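You operate a simulated robot arm through the tools that you are given. There is no shell and no other tool.

You run a simulated robot arm. Do the job below in one go: nothing can be reset, and whatever is moved stays where it is left.

JOB
Slide a liner into the slot at the holder's mark and another into the next slot.
Fine: turn the table one slot between them; holder locked for each liner; leave it locked.
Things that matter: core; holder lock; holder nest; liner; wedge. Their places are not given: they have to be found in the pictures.

It is judged by the outcome, as a careful person would: the job done as asked, and still so three seconds after it is handed in. It fails if anything else is knocked over, pushed out of place, dropped, spilled or broken.

ROBOT AND FRAMES
A 6-joint arm with a two-finger gripper, fixed in place. Base frame: the origin is on the floor under the middle of its stand, x ahead of it, y to its left, z up. Readings come in m, degrees, newtons and seconds.
With the tool pointing down near the work surface it reaches from about 0.36 to 0.68 m from the base axis. Its first joint turns from -66.0 to 66.0 degrees. Payload 2.45 kg.
The TCP is the grasp point between the finger pads, 0.03 m short of the fingertips. In the tool frame z runs along the fingers and y along their closing line. The gripper opens to 0.106 m; its body begins 0.079 m behind the TCP.
Orientation is that of the tool frame in the base frame, as a unit quaternion [w, x, y, z]. With the fingers straight down and closing along the base's y, the tool's x points along the base's -x, its y along +y and its z along -z.

CONTROLS
- The arm moves only by the tool drive_tool. Its argument "increments" is a list that holds one entry, the list of rows, each a list of 7 numbers: the shift along the tool's x, y, z in m, then the turn, a rotation vector about the tool's x, y, z in degrees, then the gripper command, from -1 (fully open) to 1 (shut), values between in proportion. In form: [[[tx, ty, tz, ax, ay, az, hand], ...]]. A call has 1 to 20 rows; each row is the pose to reach, as a shift and turn from the pose commanded when the call began, along the tool's axes at that moment. Each row takes 0.2 s and may step no farther than 0.05 m and 8.6 degrees from the row before; otherwise, or with a gripper value out of range, the whole call is refused. Where a pose cannot be reached the arm comes as near as it can. A force on the tool above 40 N (or 10 N above the force at the start of the call, whichever is more), or a blocked arm, ends the call early, and 0.2 s more pass. The fingers move at their own pace (about 0.153 m/s each) and stop on an object; they squeeze with about 38 N. The grip force told is the motor's: it shows also when the fingers shut on nothing. Time passes only in rows, and 0.2 s behind the last, so rows that repeat a pose let the fingers close. It gives the time, the measured TCP pose, the force on the tool (base axes), the opening and the grip force at its end, in the units of the frame above (readings bear some noise), with the torque about the TCP (base axes, N m) and any sound that the robot's microphone picked up.
- Cameras (640 x 400 px; columns grow to the right, rows downward): "scene" is fixed at [0.066, 0.4279, 1.3936]; the picture's right is [-0.60, -0.80, 0.00], its down [-0.54, 0.41, -0.73] and it looks along [0.59, -0.44, -0.68] (base axes); focal length 327 px, centre (320, 200). "wrist" rides on the gripper at [0.076, -0.002, -0.106] in the tool frame; the picture's right is [0.02, 1.00, 0.00], its down [-0.78, 0.02, -0.62] and it looks along [-0.62, 0.01, 0.78] (tool axes); focal length 247 px, centre (320, 200).
- capture(camera): a new picture of that camera. No time passes.
- locate(camera, pixels): for up to 12 pixels [column, row] of the newest picture of that camera ("zoom" is the newest enlarged one), the place [x, y, z] in the base frame of the surface seen there, good to about 0.002 m. No time passes.
- enlarge(camera, box): a new picture of the part [left, top, right, bottom] of that camera's present view, enlarged. No time passes.
- job_done(): hands the job in; it is judged then, once.

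Open the gripper and draw the arm clear of the work before you hand the job in, unless the task says otherwise.

The tools are called after "Emit:" by a JSON object that holds its "method" and its "body". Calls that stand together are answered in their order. drive_tool: Moves the arm, as the interface text tells. Its arguments: {"type":"object","properties":{"increments":{"type":"array"}},"required":["increments"]} The other tools are called the same way: capture (camera) takes a picture; locate (camera, pixels) gives the place of the surface under pixels of a picture; enlarge (camera, box) takes an enlarged picture of a part of a camera's view; job_done () hands the job in.

At the start:

```text
time: 0.0
eef_pos: [0.3198, 0.0869, 1.0704]
orientation: [0.001, 0.0, 1.0, 0.0]
ft_force: [0.5, -0.8, 0.3]
ft_torque: [-0.02, -0.02, 0.02]
grip_width: 0.1062
grip_force: 0.2
```

scene: 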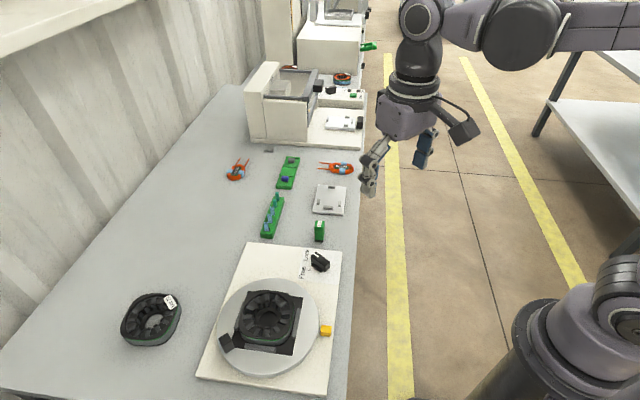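
wrist: 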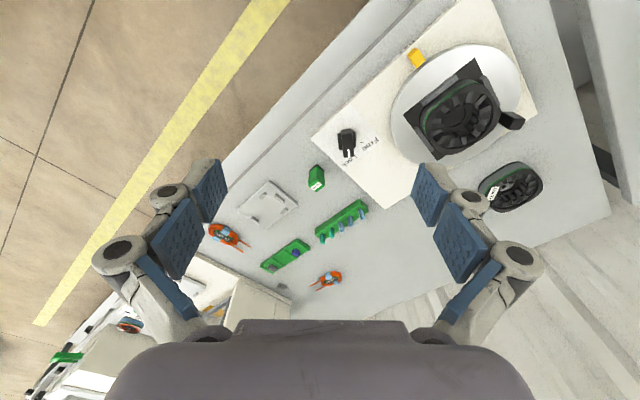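

The scene picture shows a turntable holder near (268,320), another core at (150,320), and several small parts on the bench. I enlarge the regions to identify them.

Emit:
{"method": "enlarge", "body": {"camera": "scene", "box": [190, 235, 360, 390]}}

Emit:
{"method": "enlarge", "body": {"camera": "scene", "box": [210, 140, 370, 250]}}

Emit:
{"method": "enlarge", "body": {"camera": "scene", "box": [100, 270, 220, 370]}}

Emit:
{"method": "enlarge", "body": {"camera": "wrist", "box": [300, 20, 560, 200]}}

Emit:
{"method": "enlarge", "body": {"camera": "wrist", "box": [190, 150, 400, 310]}}

```text
2.58 times, centred on (275, 312) of scene
```

zoom: 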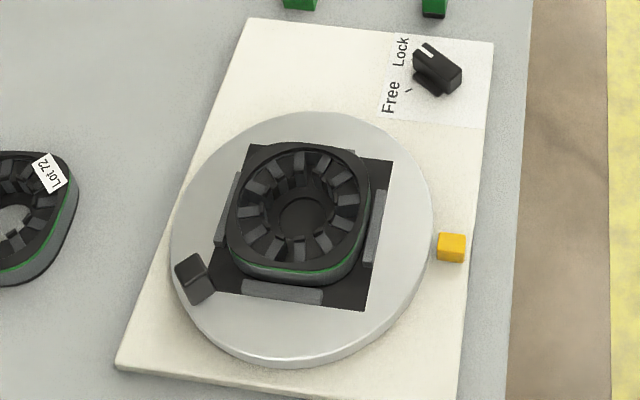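

```text
3.64 times, centred on (290, 195) of scene
```

zoom: 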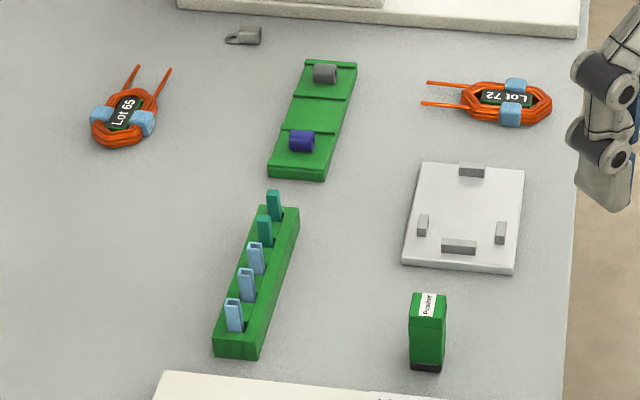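

```text
4.00 times, centred on (160, 320) of scene
```

zoom: 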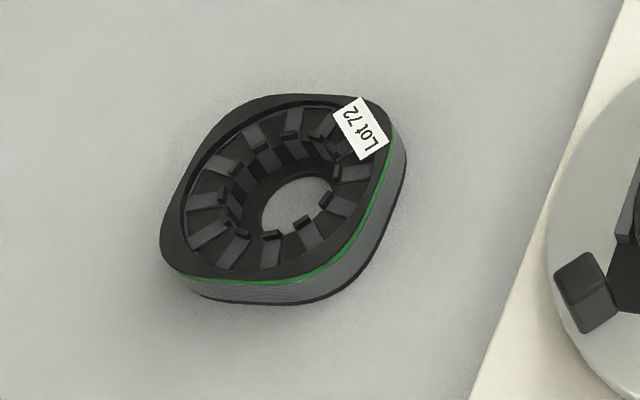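

```text
2.22 times, centred on (430, 110) of wrist
```

zoom: 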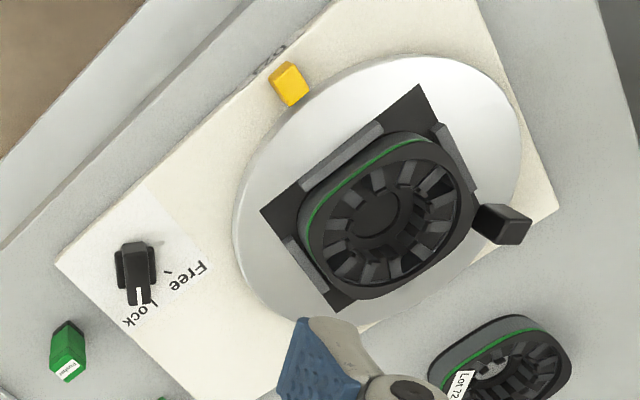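

```text
2.50 times, centred on (295, 230) of wrist
```

zoom: 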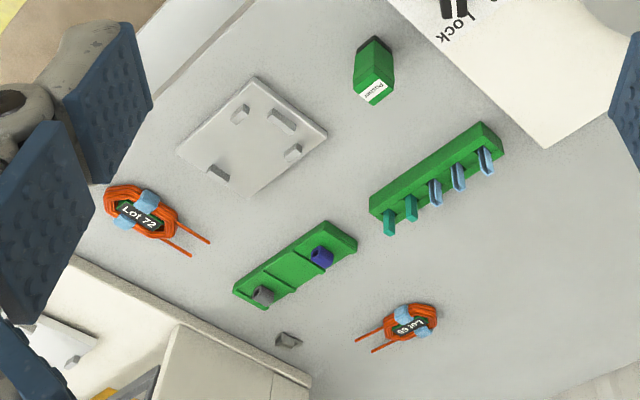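

The nest holds a 12-slot core; a yellow block at (326,330) sits by the table rim, the lock knob is at (320,262), and the green rack at (272,215) holds 3 light-blue channels and 2 teal pieces. I locate these places.

Emit:
{"method": "locate", "body": {"camera": "scene", "pixels": [[326, 327], [320, 258], [226, 343], [268, 315], [268, 283], [316, 320], [272, 215], [320, 231], [150, 320], [330, 200], [288, 172], [342, 260]]}}

Emit:
{"method": "enlarge", "body": {"camera": "scene", "box": [290, 240, 345, 275]}}

Emit:
{"method": "enlarge", "body": {"camera": "scene", "box": [230, 275, 340, 360]}}

Emit:
{"method": "enlarge", "body": {"camera": "scene", "box": [250, 180, 300, 245]}}

```text
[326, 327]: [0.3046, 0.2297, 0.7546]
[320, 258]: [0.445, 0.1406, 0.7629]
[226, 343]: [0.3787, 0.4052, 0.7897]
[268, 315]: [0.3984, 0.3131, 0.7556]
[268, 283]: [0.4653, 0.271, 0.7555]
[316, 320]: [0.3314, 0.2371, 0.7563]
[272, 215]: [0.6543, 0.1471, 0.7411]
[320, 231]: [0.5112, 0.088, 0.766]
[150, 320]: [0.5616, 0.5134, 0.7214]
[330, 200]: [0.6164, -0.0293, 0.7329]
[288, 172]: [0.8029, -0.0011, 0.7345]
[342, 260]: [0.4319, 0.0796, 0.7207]
```

```text
11.43 times, centred on (318, 258) of scene
```

zoom: 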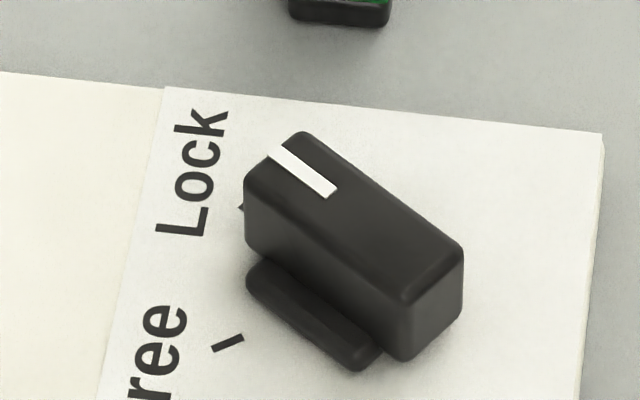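

```text
4.71 times, centred on (285, 318) of scene
```

zoom: 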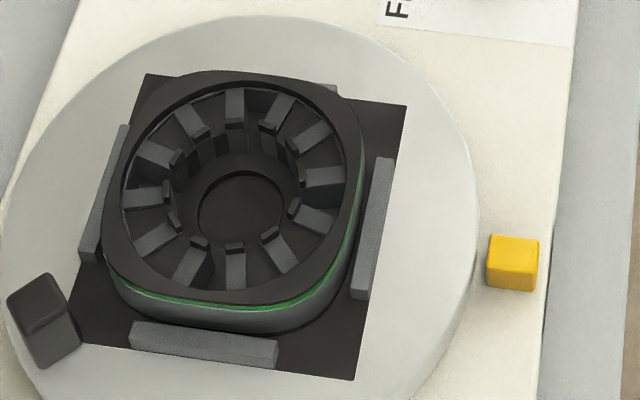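

```text
6.15 times, centred on (275, 212) of scene
```

zoom: 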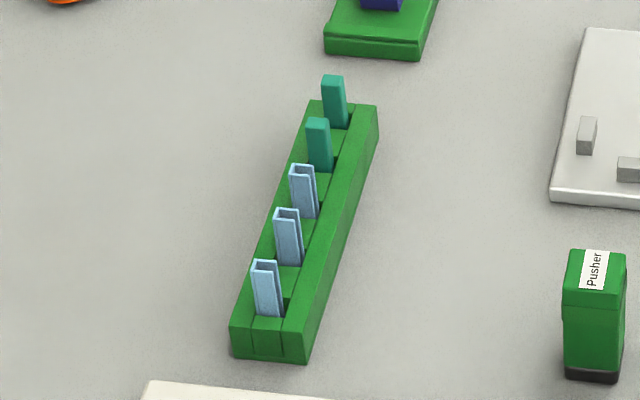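

I move over toward the holder for a closer look from the wrist camera at the core, mark and knob; the workspace there is clear at z≈0.98.

Emit:
{"method": "drive_tool", "body": {"increments": [[[0.003, 0.037, 0.015, 0, 0, 0, -1], [0.007, 0.074, 0.03, 0, 0, 0, -1], [0.01, 0.111, 0.045, 0, 0, 0, -1], [0.013, 0.148, 0.06, 0, 0, 0, -1], [0.017, 0.186, 0.075, 0, 0, 0, -1], [0.02, 0.223, 0.09, 0, 0, 0, -1]]]}}

Emit:
{"method": "capture", "body": {"camera": "wrist"}}

```text
time: 1.4
eef_pos: [0.2991, 0.3128, 0.9777]
orientation: [0.0, 0.0, 1.0, 0.0]
ft_force: [-1.7, 1.1, 0.2]
ft_torque: [-0.01, 0.01, -0.02]
grip_width: 0.106
grip_force: 0.0
```

```text
taken
```

wrist: 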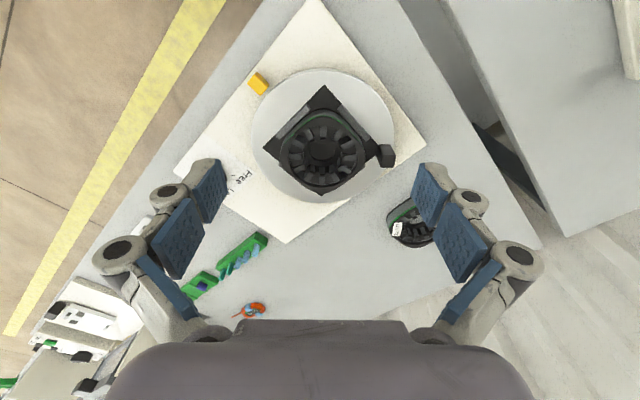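

The core is now seen at (323,155) in the wrist view with the yellow mark at (258,82). I enlarge it.

Emit:
{"method": "enlarge", "body": {"camera": "wrist", "box": [240, 60, 410, 210]}}

Emit:
{"method": "enlarge", "body": {"camera": "wrist", "box": [270, 110, 375, 200]}}

```text
2.67 times, centred on (325, 135) of wrist
```

zoom: 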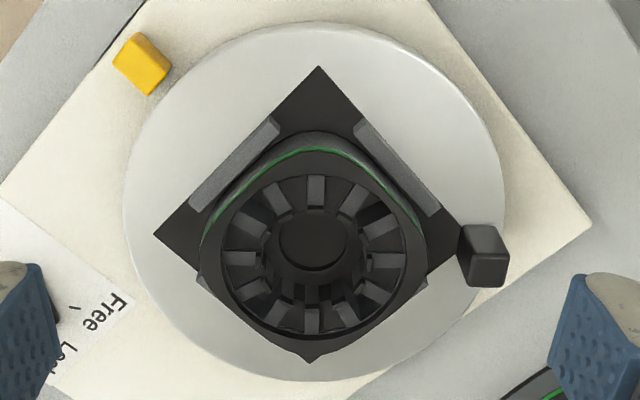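

```text
4.44 times, centred on (322, 155) of wrist
```

zoom: 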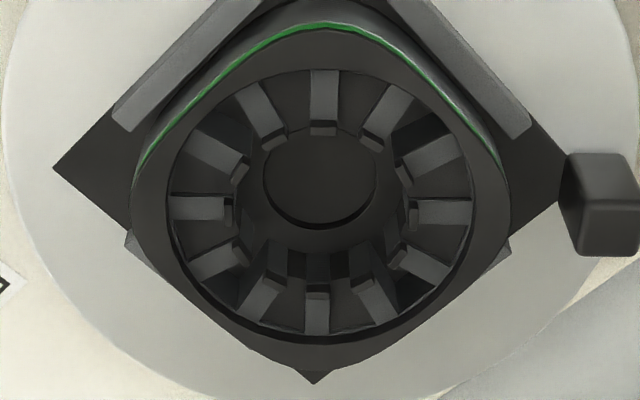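

The slots lie between the light-gray teeth; one slot (upper-left, about (240,125) in the enlarged view) points at the yellow mark. I locate many points in this zoom view to build the geometry.

Emit:
{"method": "enlarge", "body": {"camera": "wrist", "box": [240, 60, 410, 210]}}

Emit:
{"method": "locate", "body": {"camera": "zoom", "pixels": [[144, 57], [125, 55], [150, 85], [318, 30], [135, 200], [500, 180], [320, 378], [430, 65], [315, 165], [208, 250], [410, 290], [313, 345]]}}

Emit:
{"method": "locate", "body": {"camera": "zoom", "pixels": [[310, 240], [316, 190], [278, 195], [250, 220], [240, 258], [262, 290], [280, 310], [312, 320], [345, 312], [375, 292], [388, 260], [382, 228]]}}

Emit:
{"method": "locate", "body": {"camera": "zoom", "pixels": [[486, 238], [490, 270], [470, 250], [505, 240], [318, 75], [165, 232], [460, 232], [235, 165], [400, 165], [60, 160], [265, 205], [258, 205]]}}

```text
2.67 times, centred on (325, 135) of wrist
```

zoom: 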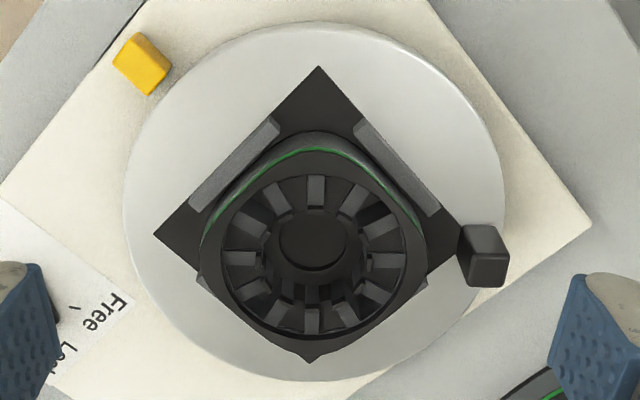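

```text
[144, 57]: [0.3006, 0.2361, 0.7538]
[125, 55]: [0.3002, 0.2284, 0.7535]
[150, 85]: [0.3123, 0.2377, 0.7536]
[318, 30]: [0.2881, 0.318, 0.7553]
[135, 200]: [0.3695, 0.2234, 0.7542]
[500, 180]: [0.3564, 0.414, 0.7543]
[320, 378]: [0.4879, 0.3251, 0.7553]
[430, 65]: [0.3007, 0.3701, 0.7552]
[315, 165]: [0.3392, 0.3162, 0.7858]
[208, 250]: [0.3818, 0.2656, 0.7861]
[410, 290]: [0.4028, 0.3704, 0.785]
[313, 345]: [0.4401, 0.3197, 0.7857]
```

```text
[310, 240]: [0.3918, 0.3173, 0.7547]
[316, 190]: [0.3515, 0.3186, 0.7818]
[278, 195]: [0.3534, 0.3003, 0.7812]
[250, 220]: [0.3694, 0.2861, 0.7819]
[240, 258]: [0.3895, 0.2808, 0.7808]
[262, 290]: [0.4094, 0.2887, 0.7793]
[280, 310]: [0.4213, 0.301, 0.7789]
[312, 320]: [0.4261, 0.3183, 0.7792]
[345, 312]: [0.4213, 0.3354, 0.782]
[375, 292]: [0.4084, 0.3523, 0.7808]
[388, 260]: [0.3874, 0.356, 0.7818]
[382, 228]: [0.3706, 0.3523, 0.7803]
```

```text
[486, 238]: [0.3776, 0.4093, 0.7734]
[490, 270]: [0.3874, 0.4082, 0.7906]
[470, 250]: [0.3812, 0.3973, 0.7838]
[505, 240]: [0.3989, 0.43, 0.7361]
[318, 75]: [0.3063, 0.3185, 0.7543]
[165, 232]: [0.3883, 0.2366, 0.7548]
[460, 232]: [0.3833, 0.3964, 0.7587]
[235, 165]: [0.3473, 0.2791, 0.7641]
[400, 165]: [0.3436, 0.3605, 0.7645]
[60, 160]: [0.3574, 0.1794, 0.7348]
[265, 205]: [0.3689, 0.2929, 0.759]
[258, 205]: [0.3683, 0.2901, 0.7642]
```

Geometry so far: disc centre ≈(0.3885,0.3185), disc top z≈0.755, tooth tops ≈0.781, mark direction −135° aligned with a slot. Next I move over the rack to see the liners up close.

Emit:
{"method": "drive_tool", "body": {"increments": [[[-0.033, -0.02, 0.016, 0, 0, 0, -1], [-0.067, -0.041, 0.032, 0, 0, 0, -1], [-0.1, -0.062, 0.048, 0, 0, 0, -1], [-0.133, -0.082, 0.064, 0, 0, 0, -1], [-0.167, -0.103, 0.08, 0, 0, 0, -1], [-0.2, -0.123, 0.096, 0, 0, 0, -1], [-0.233, -0.144, 0.112, 0, 0, 0, -1], [-0.255, -0.164, 0.128, 0, 0, 0, -1]]]}}

Emit:
{"method": "capture", "body": {"camera": "wrist"}}

```text
time: 3.2
eef_pos: [0.555, 0.1455, 0.8512]
orientation: [0.0, 0.0, 1.0, 0.0]
ft_force: [-0.2, -0.4, -0.2]
ft_torque: [0.04, 0.01, 0.01]
grip_width: 0.1061
grip_force: 0.1
```

```text
taken
```

wrist: 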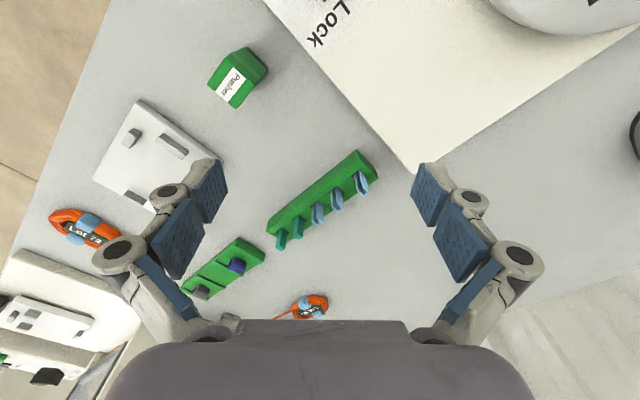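

The rack is seen at (322,200) with three light-blue liners at (361,182), (337,198), (318,213). I enlarge and locate.

Emit:
{"method": "enlarge", "body": {"camera": "wrist", "box": [255, 140, 395, 260]}}

Emit:
{"method": "enlarge", "body": {"camera": "wrist", "box": [300, 150, 380, 230]}}

Emit:
{"method": "enlarge", "body": {"camera": "scene", "box": [255, 195, 295, 240]}}

```text
3.33 times, centred on (325, 200) of wrist
```

zoom: 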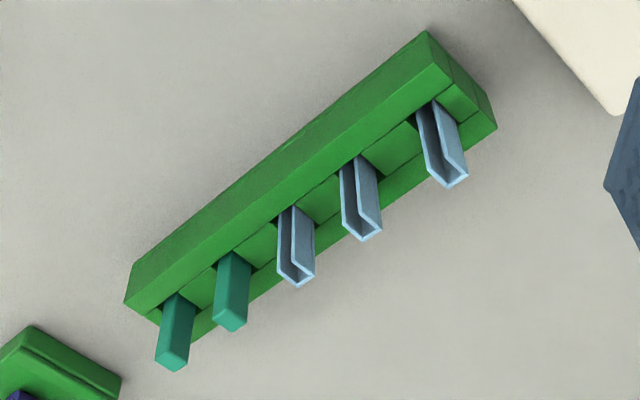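

```text
5.00 times, centred on (340, 190) of wrist
```

zoom: 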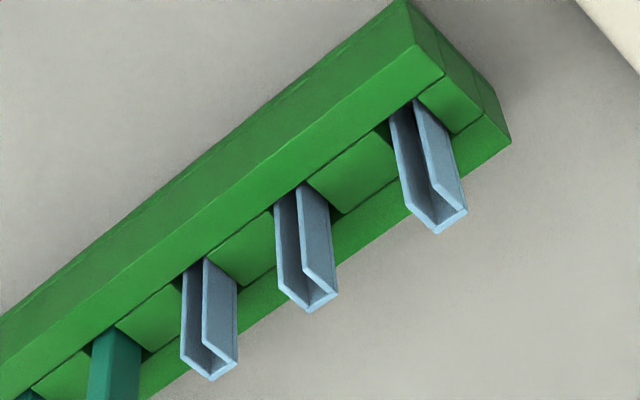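

```text
8.89 times, centred on (275, 218) of scene
```

zoom: 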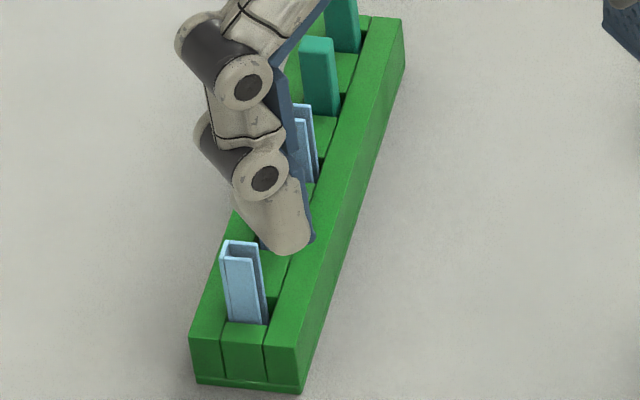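

I need the exact orientation of the U-shape (which side is open), so I enlarge the single liner further in both cameras.

Emit:
{"method": "enlarge", "body": {"camera": "scene", "box": [258, 216, 276, 236]}}

Emit:
{"method": "enlarge", "body": {"camera": "wrist", "box": [345, 160, 385, 200]}}

Emit:
{"method": "enlarge", "body": {"camera": "wrist", "box": [325, 175, 365, 215]}}

```text
16.00 times, centred on (267, 226) of scene
```

zoom: 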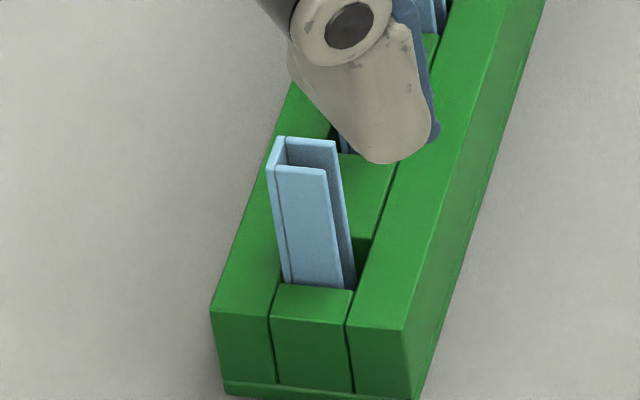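

```text
10.00 times, centred on (365, 180) of wrist
```

zoom: 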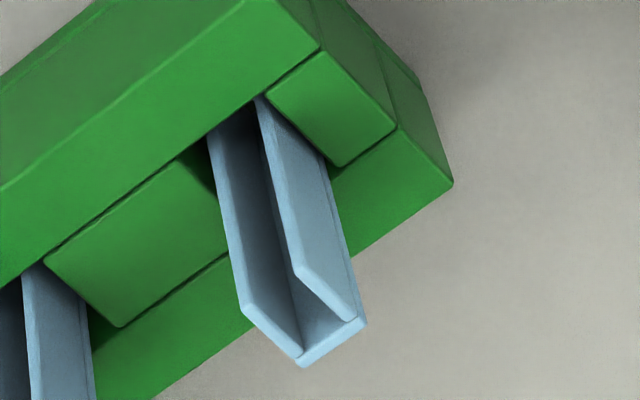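

```text
10.00 times, centred on (345, 195) of wrist
```

zoom: 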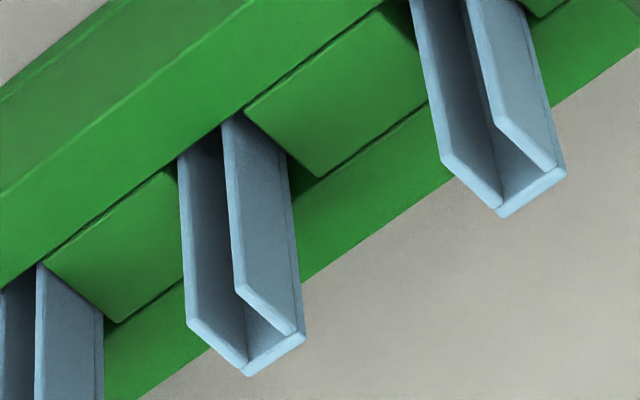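

The liner is a U channel: web on the far side, opening facing the near (robot) side, flanges across the rack. I locate the top edges of each liner.

Emit:
{"method": "enlarge", "body": {"camera": "wrist", "box": [345, 160, 385, 200]}}

Emit:
{"method": "locate", "body": {"camera": "zoom", "pixels": [[332, 342], [302, 360], [362, 324], [270, 328], [248, 305], [322, 292], [300, 268], [349, 318], [385, 110], [330, 70], [330, 220], [410, 180]]}}

Emit:
{"method": "enlarge", "body": {"camera": "wrist", "box": [325, 175, 365, 215]}}

Emit:
{"method": "locate", "body": {"camera": "zoom", "pixels": [[275, 352], [247, 369], [302, 338], [215, 345], [190, 322], [265, 308], [240, 286], [293, 331], [330, 120], [110, 260], [170, 100], [310, 240]]}}

Emit:
{"method": "enlarge", "body": {"camera": "wrist", "box": [300, 190, 340, 230]}}

```text
10.00 times, centred on (365, 180) of wrist
```

zoom: 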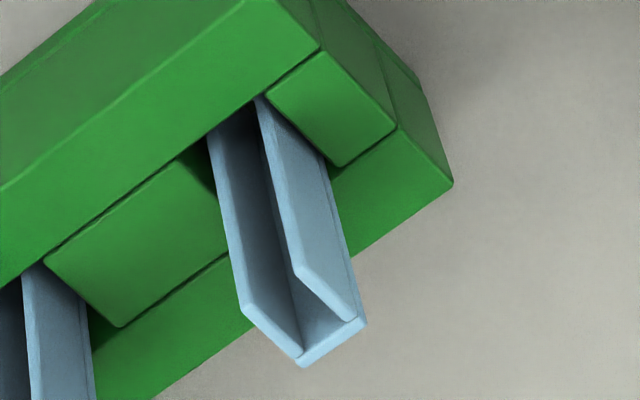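

```text
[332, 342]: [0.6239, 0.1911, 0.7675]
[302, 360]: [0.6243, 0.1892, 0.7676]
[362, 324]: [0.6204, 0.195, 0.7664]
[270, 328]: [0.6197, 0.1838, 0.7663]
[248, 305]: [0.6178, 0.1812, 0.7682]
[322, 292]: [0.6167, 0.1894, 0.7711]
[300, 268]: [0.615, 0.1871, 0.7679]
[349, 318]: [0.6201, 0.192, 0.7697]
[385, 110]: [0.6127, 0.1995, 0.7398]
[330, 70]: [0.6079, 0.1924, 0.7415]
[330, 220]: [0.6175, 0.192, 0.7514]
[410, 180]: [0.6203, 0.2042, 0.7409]
```

```text
10.00 times, centred on (345, 195) of wrist
```

zoom: 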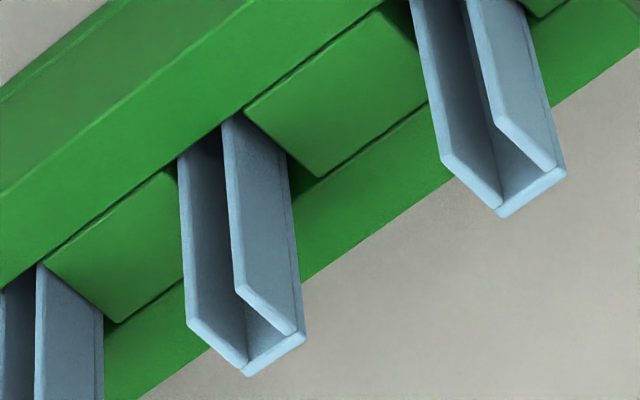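

```text
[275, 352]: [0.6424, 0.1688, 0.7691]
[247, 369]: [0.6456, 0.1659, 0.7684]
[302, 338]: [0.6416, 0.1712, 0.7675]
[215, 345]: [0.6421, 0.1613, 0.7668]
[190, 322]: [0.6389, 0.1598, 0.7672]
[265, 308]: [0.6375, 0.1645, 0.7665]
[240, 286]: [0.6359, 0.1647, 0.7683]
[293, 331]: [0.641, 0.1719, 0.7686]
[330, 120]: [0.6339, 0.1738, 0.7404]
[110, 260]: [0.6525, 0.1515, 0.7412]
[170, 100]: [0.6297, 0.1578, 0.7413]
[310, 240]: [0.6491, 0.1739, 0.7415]
```

```text
10.00 times, centred on (320, 210) of wrist
```

zoom: 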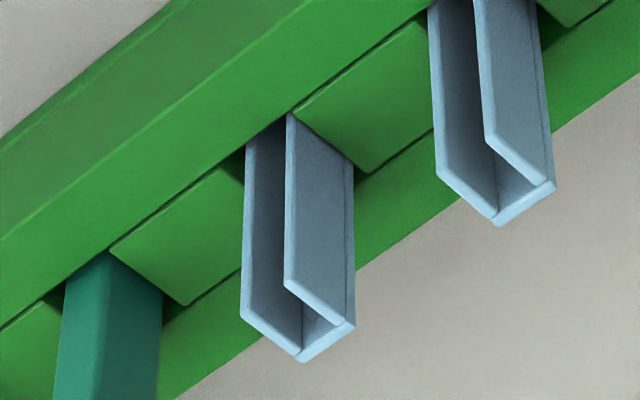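

Liner tops are at z≈0.768, rack top ≈0.741, spacing 29 mm. Before choosing a grasp, I measure the fingertip geometry from the wrist view at (210,190) and (430,195).

Emit:
{"method": "enlarge", "body": {"camera": "wrist", "box": [130, 140, 250, 260]}}

Emit:
{"method": "locate", "body": {"camera": "zoom", "pixels": [[275, 60], [335, 135], [325, 65], [265, 120], [240, 80], [215, 110], [300, 200], [230, 110]]}}

Emit:
{"method": "enlarge", "body": {"camera": "wrist", "box": [395, 140, 515, 260]}}

Emit:
{"method": "enlarge", "body": {"camera": "scene", "box": [230, 100, 400, 260]}}

```text
3.33 times, centred on (190, 200) of wrist
```

zoom: 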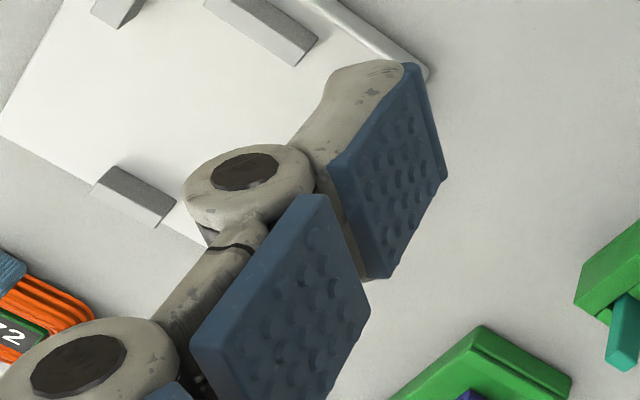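

```text
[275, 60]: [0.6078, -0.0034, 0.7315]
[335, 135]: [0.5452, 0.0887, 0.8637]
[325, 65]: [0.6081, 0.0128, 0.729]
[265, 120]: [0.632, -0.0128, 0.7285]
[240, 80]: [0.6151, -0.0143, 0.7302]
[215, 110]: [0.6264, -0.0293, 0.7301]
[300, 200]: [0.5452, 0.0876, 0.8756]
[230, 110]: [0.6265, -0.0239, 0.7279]
```

```text
3.33 times, centred on (455, 200) of wrist
```

zoom: 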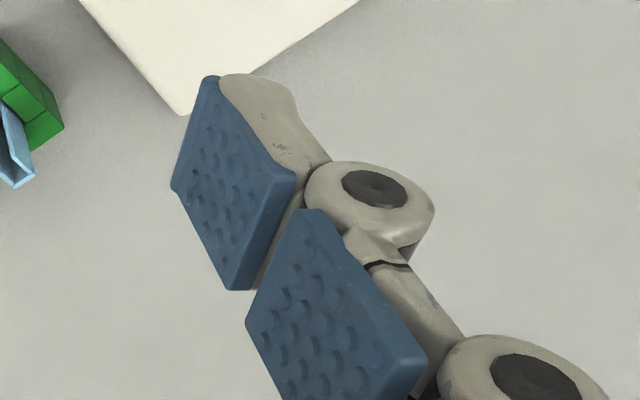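

```text
2.50 times, centred on (315, 180) of scene
```

zoom: 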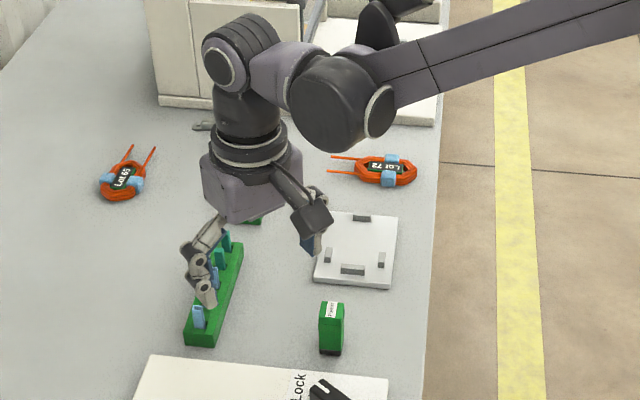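

I re-enlarge the right finger to locate the pad's tip corners relative to the TCP.

Emit:
{"method": "enlarge", "body": {"camera": "wrist", "box": [395, 140, 515, 260]}}

Emit:
{"method": "locate", "body": {"camera": "zoom", "pixels": [[207, 82], [175, 185], [232, 285], [255, 280], [222, 85], [240, 90], [270, 95], [300, 150], [290, 172], [225, 180], [310, 215], [322, 165]]}}

```text
3.33 times, centred on (455, 200) of wrist
```

zoom: 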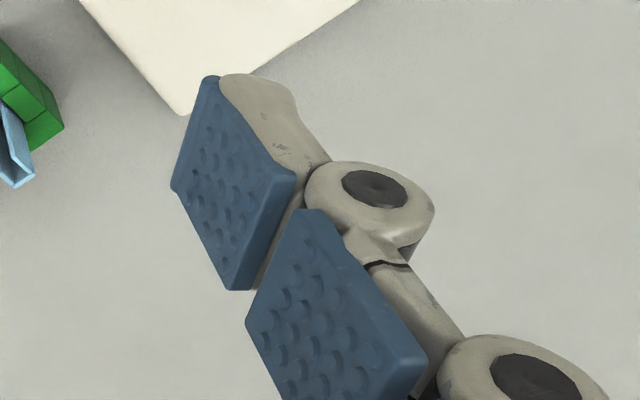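

```text
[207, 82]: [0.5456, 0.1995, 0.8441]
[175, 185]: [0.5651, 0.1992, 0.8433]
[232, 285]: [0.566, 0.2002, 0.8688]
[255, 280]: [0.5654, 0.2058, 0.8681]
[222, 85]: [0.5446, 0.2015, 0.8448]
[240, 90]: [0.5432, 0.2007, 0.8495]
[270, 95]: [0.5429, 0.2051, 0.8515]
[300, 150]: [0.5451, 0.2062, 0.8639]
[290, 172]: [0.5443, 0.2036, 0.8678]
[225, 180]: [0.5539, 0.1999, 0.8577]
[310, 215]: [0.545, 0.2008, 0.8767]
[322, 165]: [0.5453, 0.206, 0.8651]
```

Pads are 20 mm wide and, fully open, the tips sit only ~8 mm below the TCP; they probably swing lower when closing. I close partly in free air to measure the tips at narrow opening.

Emit:
{"method": "drive_tool", "body": {"increments": [[[0, 0, 0, 0, 0, 0, 0.43], [0, 0, 0, 0, 0, 0, 0.43], [0, 0, 0, 0, 0, 0, 0.43]]]}}

Emit:
{"method": "capture", "body": {"camera": "wrist"}}

Emit:
{"method": "enlarge", "body": {"camera": "wrist", "box": [250, 140, 390, 260]}}

```text
time: 4.0
eef_pos: [0.5562, 0.1461, 0.8517]
orientation: [0.0, 0.001, 1.0, -0.001]
ft_force: [0.2, -0.2, 0.3]
ft_torque: [0.03, 0.01, 0.01]
grip_width: 0.03
grip_force: 0.0
```

```text
taken
```

wrist: 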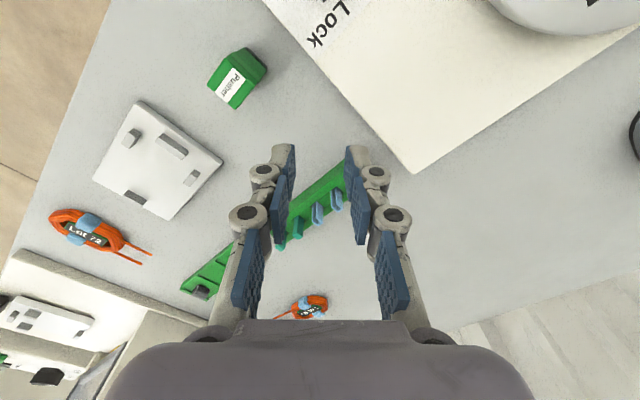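

```text
3.33 times, centred on (320, 200) of wrist
```

zoom: 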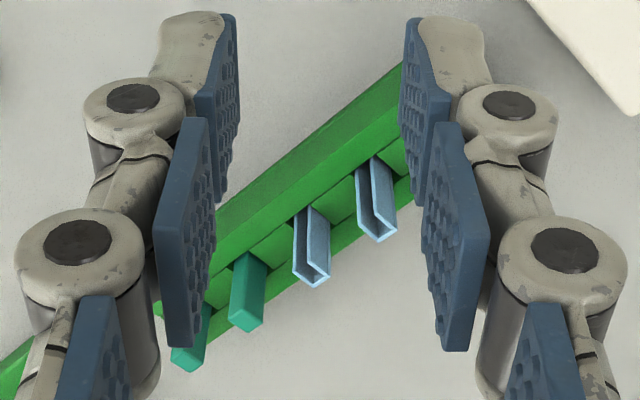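

Emit:
{"method": "locate", "body": {"camera": "zoom", "pixels": [[412, 20], [422, 18], [430, 60], [445, 95], [405, 75], [425, 200], [470, 235], [425, 240], [455, 20], [480, 40], [520, 110], [200, 20]]}}

```text
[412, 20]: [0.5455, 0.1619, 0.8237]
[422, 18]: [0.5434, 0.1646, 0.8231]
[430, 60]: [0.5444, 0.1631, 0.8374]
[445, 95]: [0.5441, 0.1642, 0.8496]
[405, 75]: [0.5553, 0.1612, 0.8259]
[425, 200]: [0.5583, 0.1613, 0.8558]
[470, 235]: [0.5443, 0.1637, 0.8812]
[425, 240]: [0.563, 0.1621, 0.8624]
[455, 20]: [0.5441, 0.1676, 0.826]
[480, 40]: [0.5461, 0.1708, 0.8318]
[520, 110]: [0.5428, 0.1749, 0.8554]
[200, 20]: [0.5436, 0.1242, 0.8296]
```

At 30 mm opening the tips reach 28 mm below the TCP and the finger is ~9–10 mm thick, so gripping across the flanges between neighbours (22 mm gaps) is feasible. Next I move back to view the lock knob near (0.445,0.14).

Emit:
{"method": "drive_tool", "body": {"increments": [[[0.048, 0, -0.005, 0, 0, 0, 0.43], [0.096, 0, -0.01, 0, 0, 0, 0.43], [0.144, 0, -0.01, 0, 0, 0, 0.43], [0.19, 0, -0.01, 0, 0, 0, 0.43]]]}}

Emit:
{"method": "capture", "body": {"camera": "wrist"}}

Emit:
{"method": "enlarge", "body": {"camera": "wrist", "box": [260, 120, 400, 240]}}

```text
time: 5.0
eef_pos: [0.3639, 0.1498, 0.8625]
orientation: [0.0, 0.001, 1.0, 0.001]
ft_force: [0.1, -0.3, -0.2]
ft_torque: [0.01, -0.03, -0.04]
grip_width: 0.0301
grip_force: 0.1
```

```text
taken
```

wrist: 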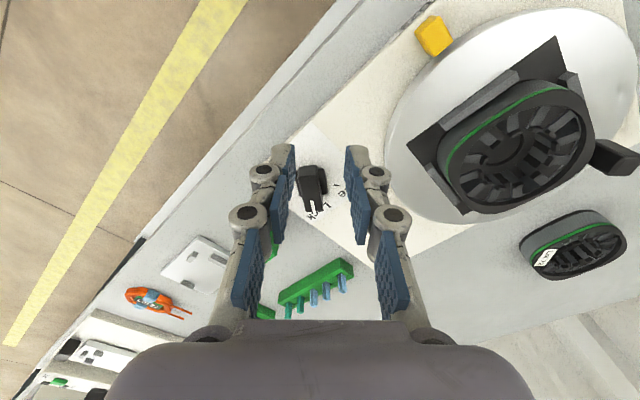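

```text
3.33 times, centred on (330, 180) of wrist
```

zoom: 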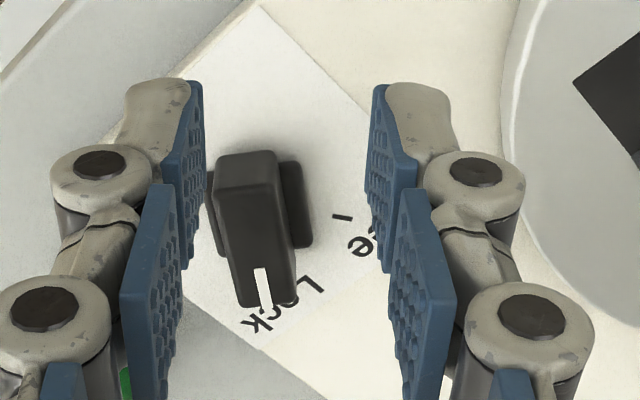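

The knob's bar is seen at (258,230) in the zoom with its white line at the far (+x) end, pointing to Lock; the Free tick is at (340,216). I locate its corners.

Emit:
{"method": "locate", "body": {"camera": "zoom", "pixels": [[222, 162], [272, 158], [292, 296], [244, 300], [262, 270], [266, 298], [340, 216], [300, 180], [303, 238], [325, 120], [300, 285], [258, 230]]}}

Emit:
{"method": "enlarge", "body": {"camera": "wrist", "box": [290, 150, 360, 220]}}

Emit:
{"method": "enlarge", "body": {"camera": "scene", "box": [295, 240, 340, 280]}}

```text
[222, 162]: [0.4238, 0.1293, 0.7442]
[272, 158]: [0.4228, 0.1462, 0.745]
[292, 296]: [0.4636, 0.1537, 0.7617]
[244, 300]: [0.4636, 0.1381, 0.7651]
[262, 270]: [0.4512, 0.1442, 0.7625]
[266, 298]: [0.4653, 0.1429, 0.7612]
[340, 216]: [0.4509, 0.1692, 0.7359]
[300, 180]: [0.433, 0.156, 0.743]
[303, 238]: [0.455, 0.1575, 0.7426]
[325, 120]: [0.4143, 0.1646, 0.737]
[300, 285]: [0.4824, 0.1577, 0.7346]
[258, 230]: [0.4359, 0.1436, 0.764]
```

```text
5.71 times, centred on (325, 185) of wrist
```

zoom: 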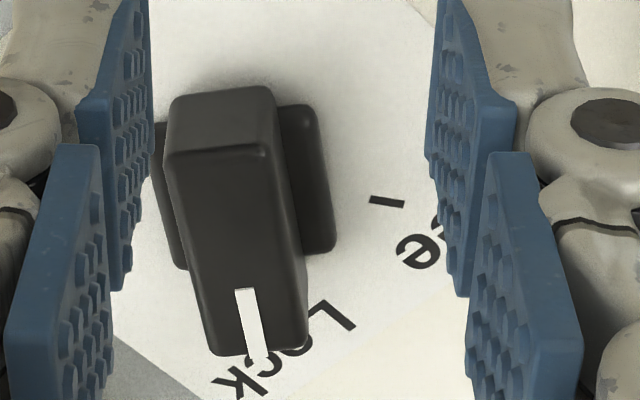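

```text
10.00 times, centred on (318, 260) of scene
```

zoom: 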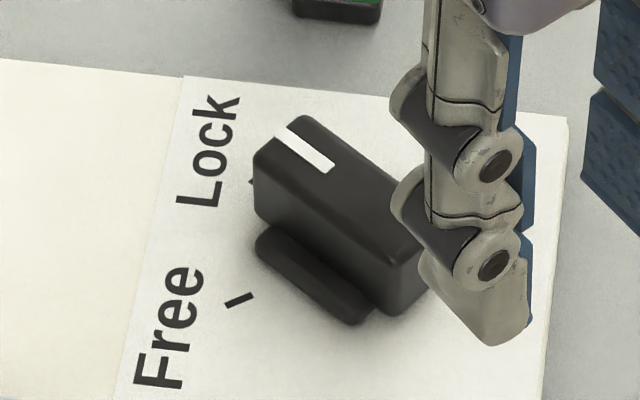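

I locate points in this newest scene zoom: Lock tick at (251,181), Free tick ends (227,305)/(252,294), and bar top corners.

Emit:
{"method": "locate", "body": {"camera": "zoom", "pixels": [[251, 181], [228, 305], [251, 294], [240, 299], [300, 122], [262, 158], [390, 248], [280, 133], [328, 166], [345, 185], [305, 270], [355, 315]]}}

Emit:
{"method": "enlarge", "body": {"camera": "wrist", "box": [290, 150, 360, 220]}}

Emit:
{"method": "locate", "body": {"camera": "zoom", "pixels": [[172, 162], [265, 155], [220, 345], [300, 338], [240, 295], [255, 350], [220, 160], [235, 250], [370, 199], [402, 204], [300, 112], [325, 245]]}}

```text
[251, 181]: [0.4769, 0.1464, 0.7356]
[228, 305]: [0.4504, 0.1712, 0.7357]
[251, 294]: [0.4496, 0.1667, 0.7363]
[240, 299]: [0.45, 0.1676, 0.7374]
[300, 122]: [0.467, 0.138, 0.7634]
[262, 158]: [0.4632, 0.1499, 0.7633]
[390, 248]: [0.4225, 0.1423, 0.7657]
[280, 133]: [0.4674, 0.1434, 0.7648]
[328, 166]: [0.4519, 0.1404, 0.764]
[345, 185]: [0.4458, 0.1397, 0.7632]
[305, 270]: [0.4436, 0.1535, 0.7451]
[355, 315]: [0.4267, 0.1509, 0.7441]
```

```text
5.71 times, centred on (325, 185) of wrist
```

zoom: 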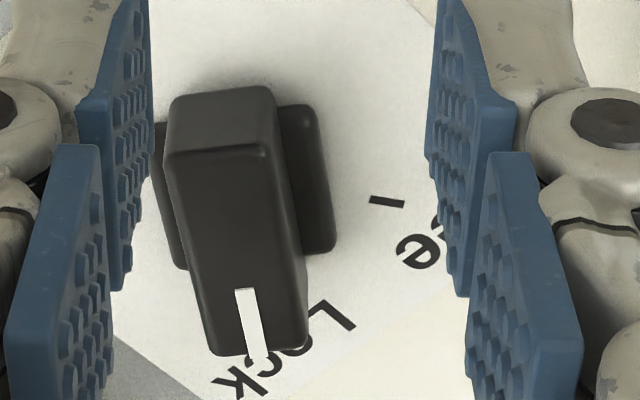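

```text
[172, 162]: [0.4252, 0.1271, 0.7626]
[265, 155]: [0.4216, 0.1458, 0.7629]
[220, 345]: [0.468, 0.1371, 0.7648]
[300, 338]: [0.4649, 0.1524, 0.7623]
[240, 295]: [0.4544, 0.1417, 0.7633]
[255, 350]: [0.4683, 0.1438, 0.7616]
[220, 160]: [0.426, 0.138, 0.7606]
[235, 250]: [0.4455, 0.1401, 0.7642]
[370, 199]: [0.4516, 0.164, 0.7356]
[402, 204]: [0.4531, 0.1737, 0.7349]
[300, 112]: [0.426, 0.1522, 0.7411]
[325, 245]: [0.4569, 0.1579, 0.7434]
```

The knob centre is ≈(0.445,0.141), bar heading ≈10° (Lock tick at 10°, Free tick ≈80°): a +70° turn for Free. Now I take a close look at the core's slots, opening the fingers for a clear view.

Emit:
{"method": "drive_tool", "body": {"increments": [[[0.016, 0.036, -0.005, 0, 0, 0, -1], [0.032, 0.071, -0.01, 0, 0, 0, -1], [0.048, 0.107, -0.015, 0, 0, 0, -1], [0.064, 0.142, -0.02, 0, 0, 0, -1]]]}}

Emit:
{"method": "capture", "body": {"camera": "wrist"}}

Emit:
{"method": "enlarge", "body": {"camera": "wrist", "box": [250, 130, 420, 290]}}

Emit:
{"method": "enlarge", "body": {"camera": "wrist", "box": [280, 160, 350, 230]}}

```text
time: 6.0
eef_pos: [0.297, 0.2907, 0.8823]
orientation: [0.0, -0.001, 1.0, 0.0]
ft_force: [0.2, 0.1, 0.4]
ft_torque: [-0.02, 0.0, 0.01]
grip_width: 0.1056
grip_force: 0.0
```

```text
taken
```

wrist: 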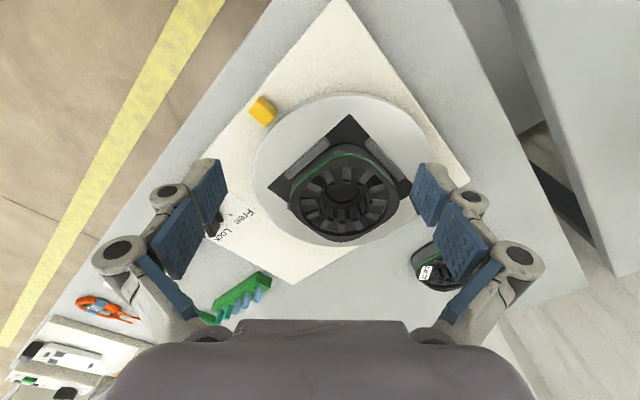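

```text
2.50 times, centred on (335, 210) of wrist
```

zoom: 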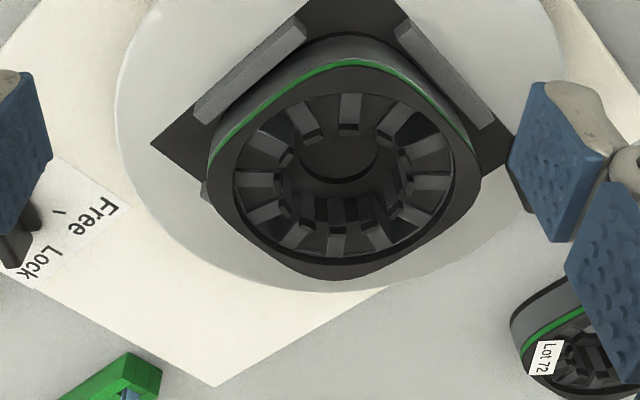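

```text
5.71 times, centred on (315, 195) of wrist
```

zoom: 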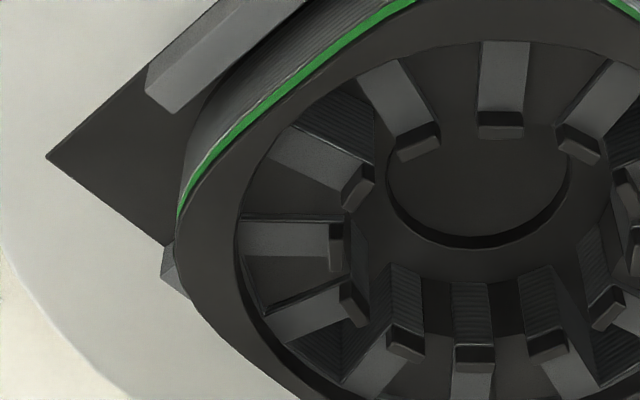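

I tilt the tool by 38.5° about its y axis so the wrist camera looks straight down over the core, to measure the slots from directly above.

Emit:
{"method": "drive_tool", "body": {"increments": [[[-0.015, 0.005, -0.01, 0, 7.7, 0, -1], [-0.03, 0.01, -0.018, 0, 15.4, 0, -1], [-0.045, 0.015, -0.025, 0, 23.1, 0, -1], [-0.065, 0.02, -0.032, 0, 30.8, 0, -1], [-0.083, 0.026, -0.04, 0, 38.5, 0, -1]]]}}

Emit:
{"method": "capture", "body": {"camera": "wrist"}}

Emit:
{"method": "enlarge", "body": {"camera": "wrist", "box": [250, 130, 390, 270]}}

```text
time: 7.2
eef_pos: [0.3661, 0.3252, 0.9184]
orientation: [-0.276, 0.004, 0.961, 0.015]
ft_force: [-0.4, 0.0, 0.7]
ft_torque: [0.01, -0.04, 0.0]
grip_width: 0.1056
grip_force: 0.1
out of reach, approached as far as the arm can: row 5
```

```text
taken
```

wrist: 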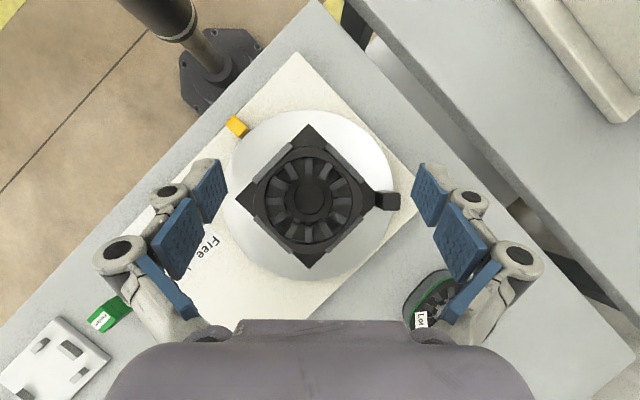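

```text
2.86 times, centred on (320, 200) of wrist
```

zoom: 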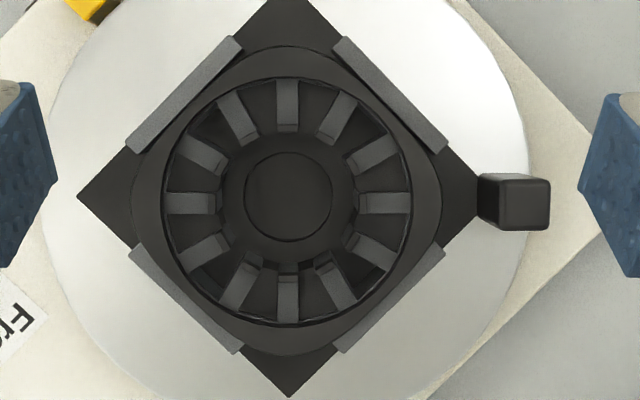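

An excellent top view: the mark slot is at zoom (222,130), i.e. wrist pixel ≈(286,176). I enlarge it for detail.

Emit:
{"method": "enlarge", "body": {"camera": "wrist", "box": [260, 150, 320, 210]}}

Emit:
{"method": "locate", "body": {"camera": "zoom", "pixels": [[200, 135], [240, 120], [320, 120], [260, 190], [290, 165], [310, 200], [345, 160], [270, 240], [180, 110], [215, 150], [345, 250], [400, 250]]}}

```text
6.67 times, centred on (290, 180) of wrist
```

zoom: 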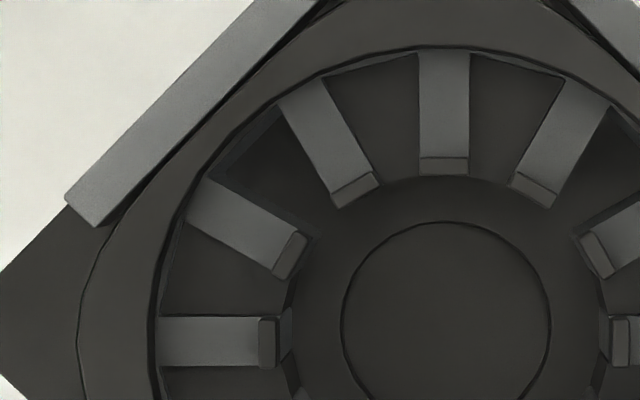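

```text
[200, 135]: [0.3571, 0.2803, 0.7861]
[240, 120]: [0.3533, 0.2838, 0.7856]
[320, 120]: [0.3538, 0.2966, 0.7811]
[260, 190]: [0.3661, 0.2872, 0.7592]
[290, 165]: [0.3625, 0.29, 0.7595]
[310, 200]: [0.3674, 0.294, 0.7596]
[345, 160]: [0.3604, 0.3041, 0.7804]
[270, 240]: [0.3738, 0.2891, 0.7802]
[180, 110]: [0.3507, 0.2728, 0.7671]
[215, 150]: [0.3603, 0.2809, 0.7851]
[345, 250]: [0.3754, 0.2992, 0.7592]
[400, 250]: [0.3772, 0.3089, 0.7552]
```

The slot floor is at z≈0.7593, tooth tops 0.781, rim 0.786; the slot runs from r≈26 to 43 mm, widening 7→15 mm, so the ~8×9 mm liner fits at r≈37 mm. Now I measure the rack's heading from the scene camera.

Emit:
{"method": "enlarge", "body": {"camera": "scene", "box": [250, 180, 300, 245]}}

Emit:
{"method": "locate", "body": {"camera": "zoom", "pixels": [[376, 110], [306, 335], [236, 325], [315, 103], [340, 230], [280, 180], [330, 340], [267, 263], [290, 213], [303, 168], [265, 322], [200, 300]]}}

```text
6.15 times, centred on (275, 212) of scene
```

zoom: 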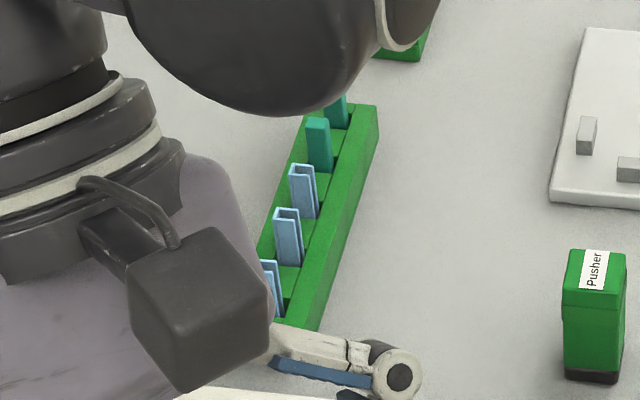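

```text
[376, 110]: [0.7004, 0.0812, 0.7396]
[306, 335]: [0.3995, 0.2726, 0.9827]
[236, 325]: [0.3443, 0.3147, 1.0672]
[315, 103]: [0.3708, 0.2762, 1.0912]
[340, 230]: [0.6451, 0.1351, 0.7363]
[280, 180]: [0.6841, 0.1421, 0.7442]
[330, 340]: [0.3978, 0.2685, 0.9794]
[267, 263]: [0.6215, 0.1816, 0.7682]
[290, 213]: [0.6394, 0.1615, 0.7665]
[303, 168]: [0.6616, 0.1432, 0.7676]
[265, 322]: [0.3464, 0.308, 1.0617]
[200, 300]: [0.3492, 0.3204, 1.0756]
```

The arm blocks part of that view. I straighten the tool back to vertical and check the orientation reading.

Emit:
{"method": "drive_tool", "body": {"increments": [[[0, 0, 0, 0, -7.7, 0, -1], [0, 0, 0, 0, -15.4, 0, -1], [0, 0, 0, 0, -23.1, 0, -1], [0, 0, 0, 0, -30.8, 0, -1], [0, 0, 0, 0, -38.5, 0, -1], [0, 0, 0, 0, -38.5, 0, -1]]]}}

```text
time: 8.6
eef_pos: [0.3658, 0.3249, 0.9179]
orientation: [0.059, 0.009, 0.998, 0.012]
ft_force: [0.8, -0.3, 0.1]
ft_torque: [0.03, 0.01, 0.0]
grip_width: 0.1062
grip_force: 0.1
```

The commanded pose was clipped, so a residual tilt of about 6.8° remains; I correct it with a small rotation (1.4, 6.8, −1.0)°.

Emit:
{"method": "drive_tool", "body": {"increments": [[[0, 0, 0, 1.4, 6.8, -1.0, -1], [0, 0, 0, 1.4, 6.8, -1.0, -1]]]}}

```text
time: 9.2
eef_pos: [0.3648, 0.3244, 0.9176]
orientation: [-0.002, 0.0, 1.0, -0.001]
ft_force: [-0.4, -0.6, 0.8]
ft_torque: [-0.03, -0.02, 0.02]
grip_width: 0.106
grip_force: 0.1
```

The tool is vertical again. I now travel to the rack while yawing by −135° (tool z +135°), fingers partly closed, ending above liner 1 at z≈0.86.

Emit:
{"method": "drive_tool", "body": {"increments": [[[-0.015, -0.008, 0.0034, 0, 0, 7.94, 0.43], [-0.03, -0.016, 0.0068, 0, 0, 15.88, 0.43], [-0.045, -0.024, 0.0102, 0, 0, 23.82, 0.43], [-0.06, -0.032, 0.0136, 0, 0, 31.76, 0.43], [-0.075, -0.04, 0.017, 0, 0, 39.7, 0.43], [-0.09, -0.048, 0.0204, 0, 0, 47.65, 0.43], [-0.105, -0.056, 0.0238, 0, 0, 55.59, 0.43], [-0.12, -0.064, 0.0272, 0, 0, 63.53, 0.43], [-0.135, -0.072, 0.0306, 0, 0, 71.47, 0.43], [-0.15, -0.08, 0.034, 0, 0, 79.41, 0.43], [-0.165, -0.088, 0.0374, 0, 0, 87.35, 0.43], [-0.18, -0.097, 0.0408, 0, 0, 95.29, 0.43], [-0.195, -0.105, 0.0442, 0, 0, 103.24, 0.43], [-0.21, -0.113, 0.0476, 0, 0, 111.18, 0.43], [-0.225, -0.121, 0.051, 0, 0, 119.12, 0.43], [-0.24, -0.129, 0.0544, 0, 0, 127.06, 0.43], [-0.2545, -0.1365, 0.0578, 0, 0, 135, 0.43]]]}}

Emit:
{"method": "capture", "body": {"camera": "wrist"}}

```text
time: 12.8
eef_pos: [0.6202, 0.1892, 0.8599]
orientation: [0.0, 0.924, 0.382, -0.001]
ft_force: [-0.7, -0.4, -0.9]
ft_torque: [0.02, 0.03, -0.01]
grip_width: 0.0302
grip_force: 0.0
```

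```text
taken
```

wrist: 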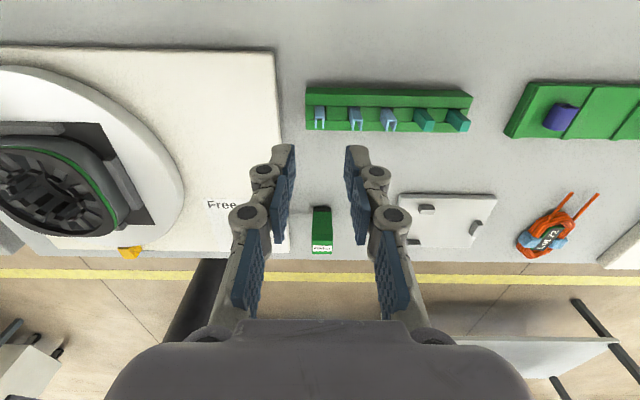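

Yaw −135° is reachable and the rack appears nearly parallel to the image horizontal. I enlarge it and locate the rack edges and liners precisely.

Emit:
{"method": "enlarge", "body": {"camera": "wrist", "box": [295, 70, 415, 150]}}

Emit:
{"method": "locate", "body": {"camera": "zoom", "pixels": [[60, 100], [200, 105], [350, 110], [500, 114], [60, 165], [600, 165], [70, 260], [220, 265], [400, 268], [560, 272], [600, 118], [620, 270]]}}

Emit:
{"method": "enlarge", "body": {"camera": "wrist", "box": [300, 95, 340, 135]}}

```text
5.00 times, centred on (355, 110) of wrist
```

zoom: 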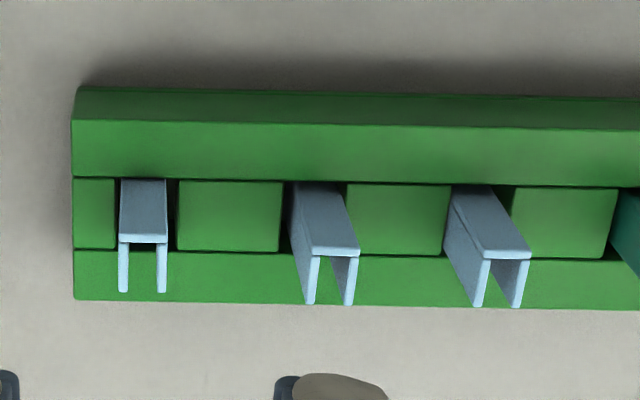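

```text
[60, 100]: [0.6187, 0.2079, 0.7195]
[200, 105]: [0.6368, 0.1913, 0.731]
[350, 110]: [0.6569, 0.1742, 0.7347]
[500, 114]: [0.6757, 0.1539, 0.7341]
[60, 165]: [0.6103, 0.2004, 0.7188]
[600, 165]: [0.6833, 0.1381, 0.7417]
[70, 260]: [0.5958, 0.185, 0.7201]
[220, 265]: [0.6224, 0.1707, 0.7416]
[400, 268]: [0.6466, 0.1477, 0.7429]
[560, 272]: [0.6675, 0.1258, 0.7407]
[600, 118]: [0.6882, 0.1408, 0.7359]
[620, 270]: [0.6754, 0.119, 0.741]
```

```text
10.00 times, centred on (320, 115) of wrist
```

zoom: 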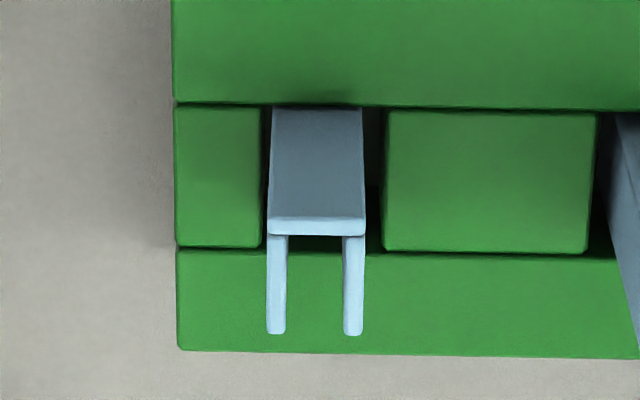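

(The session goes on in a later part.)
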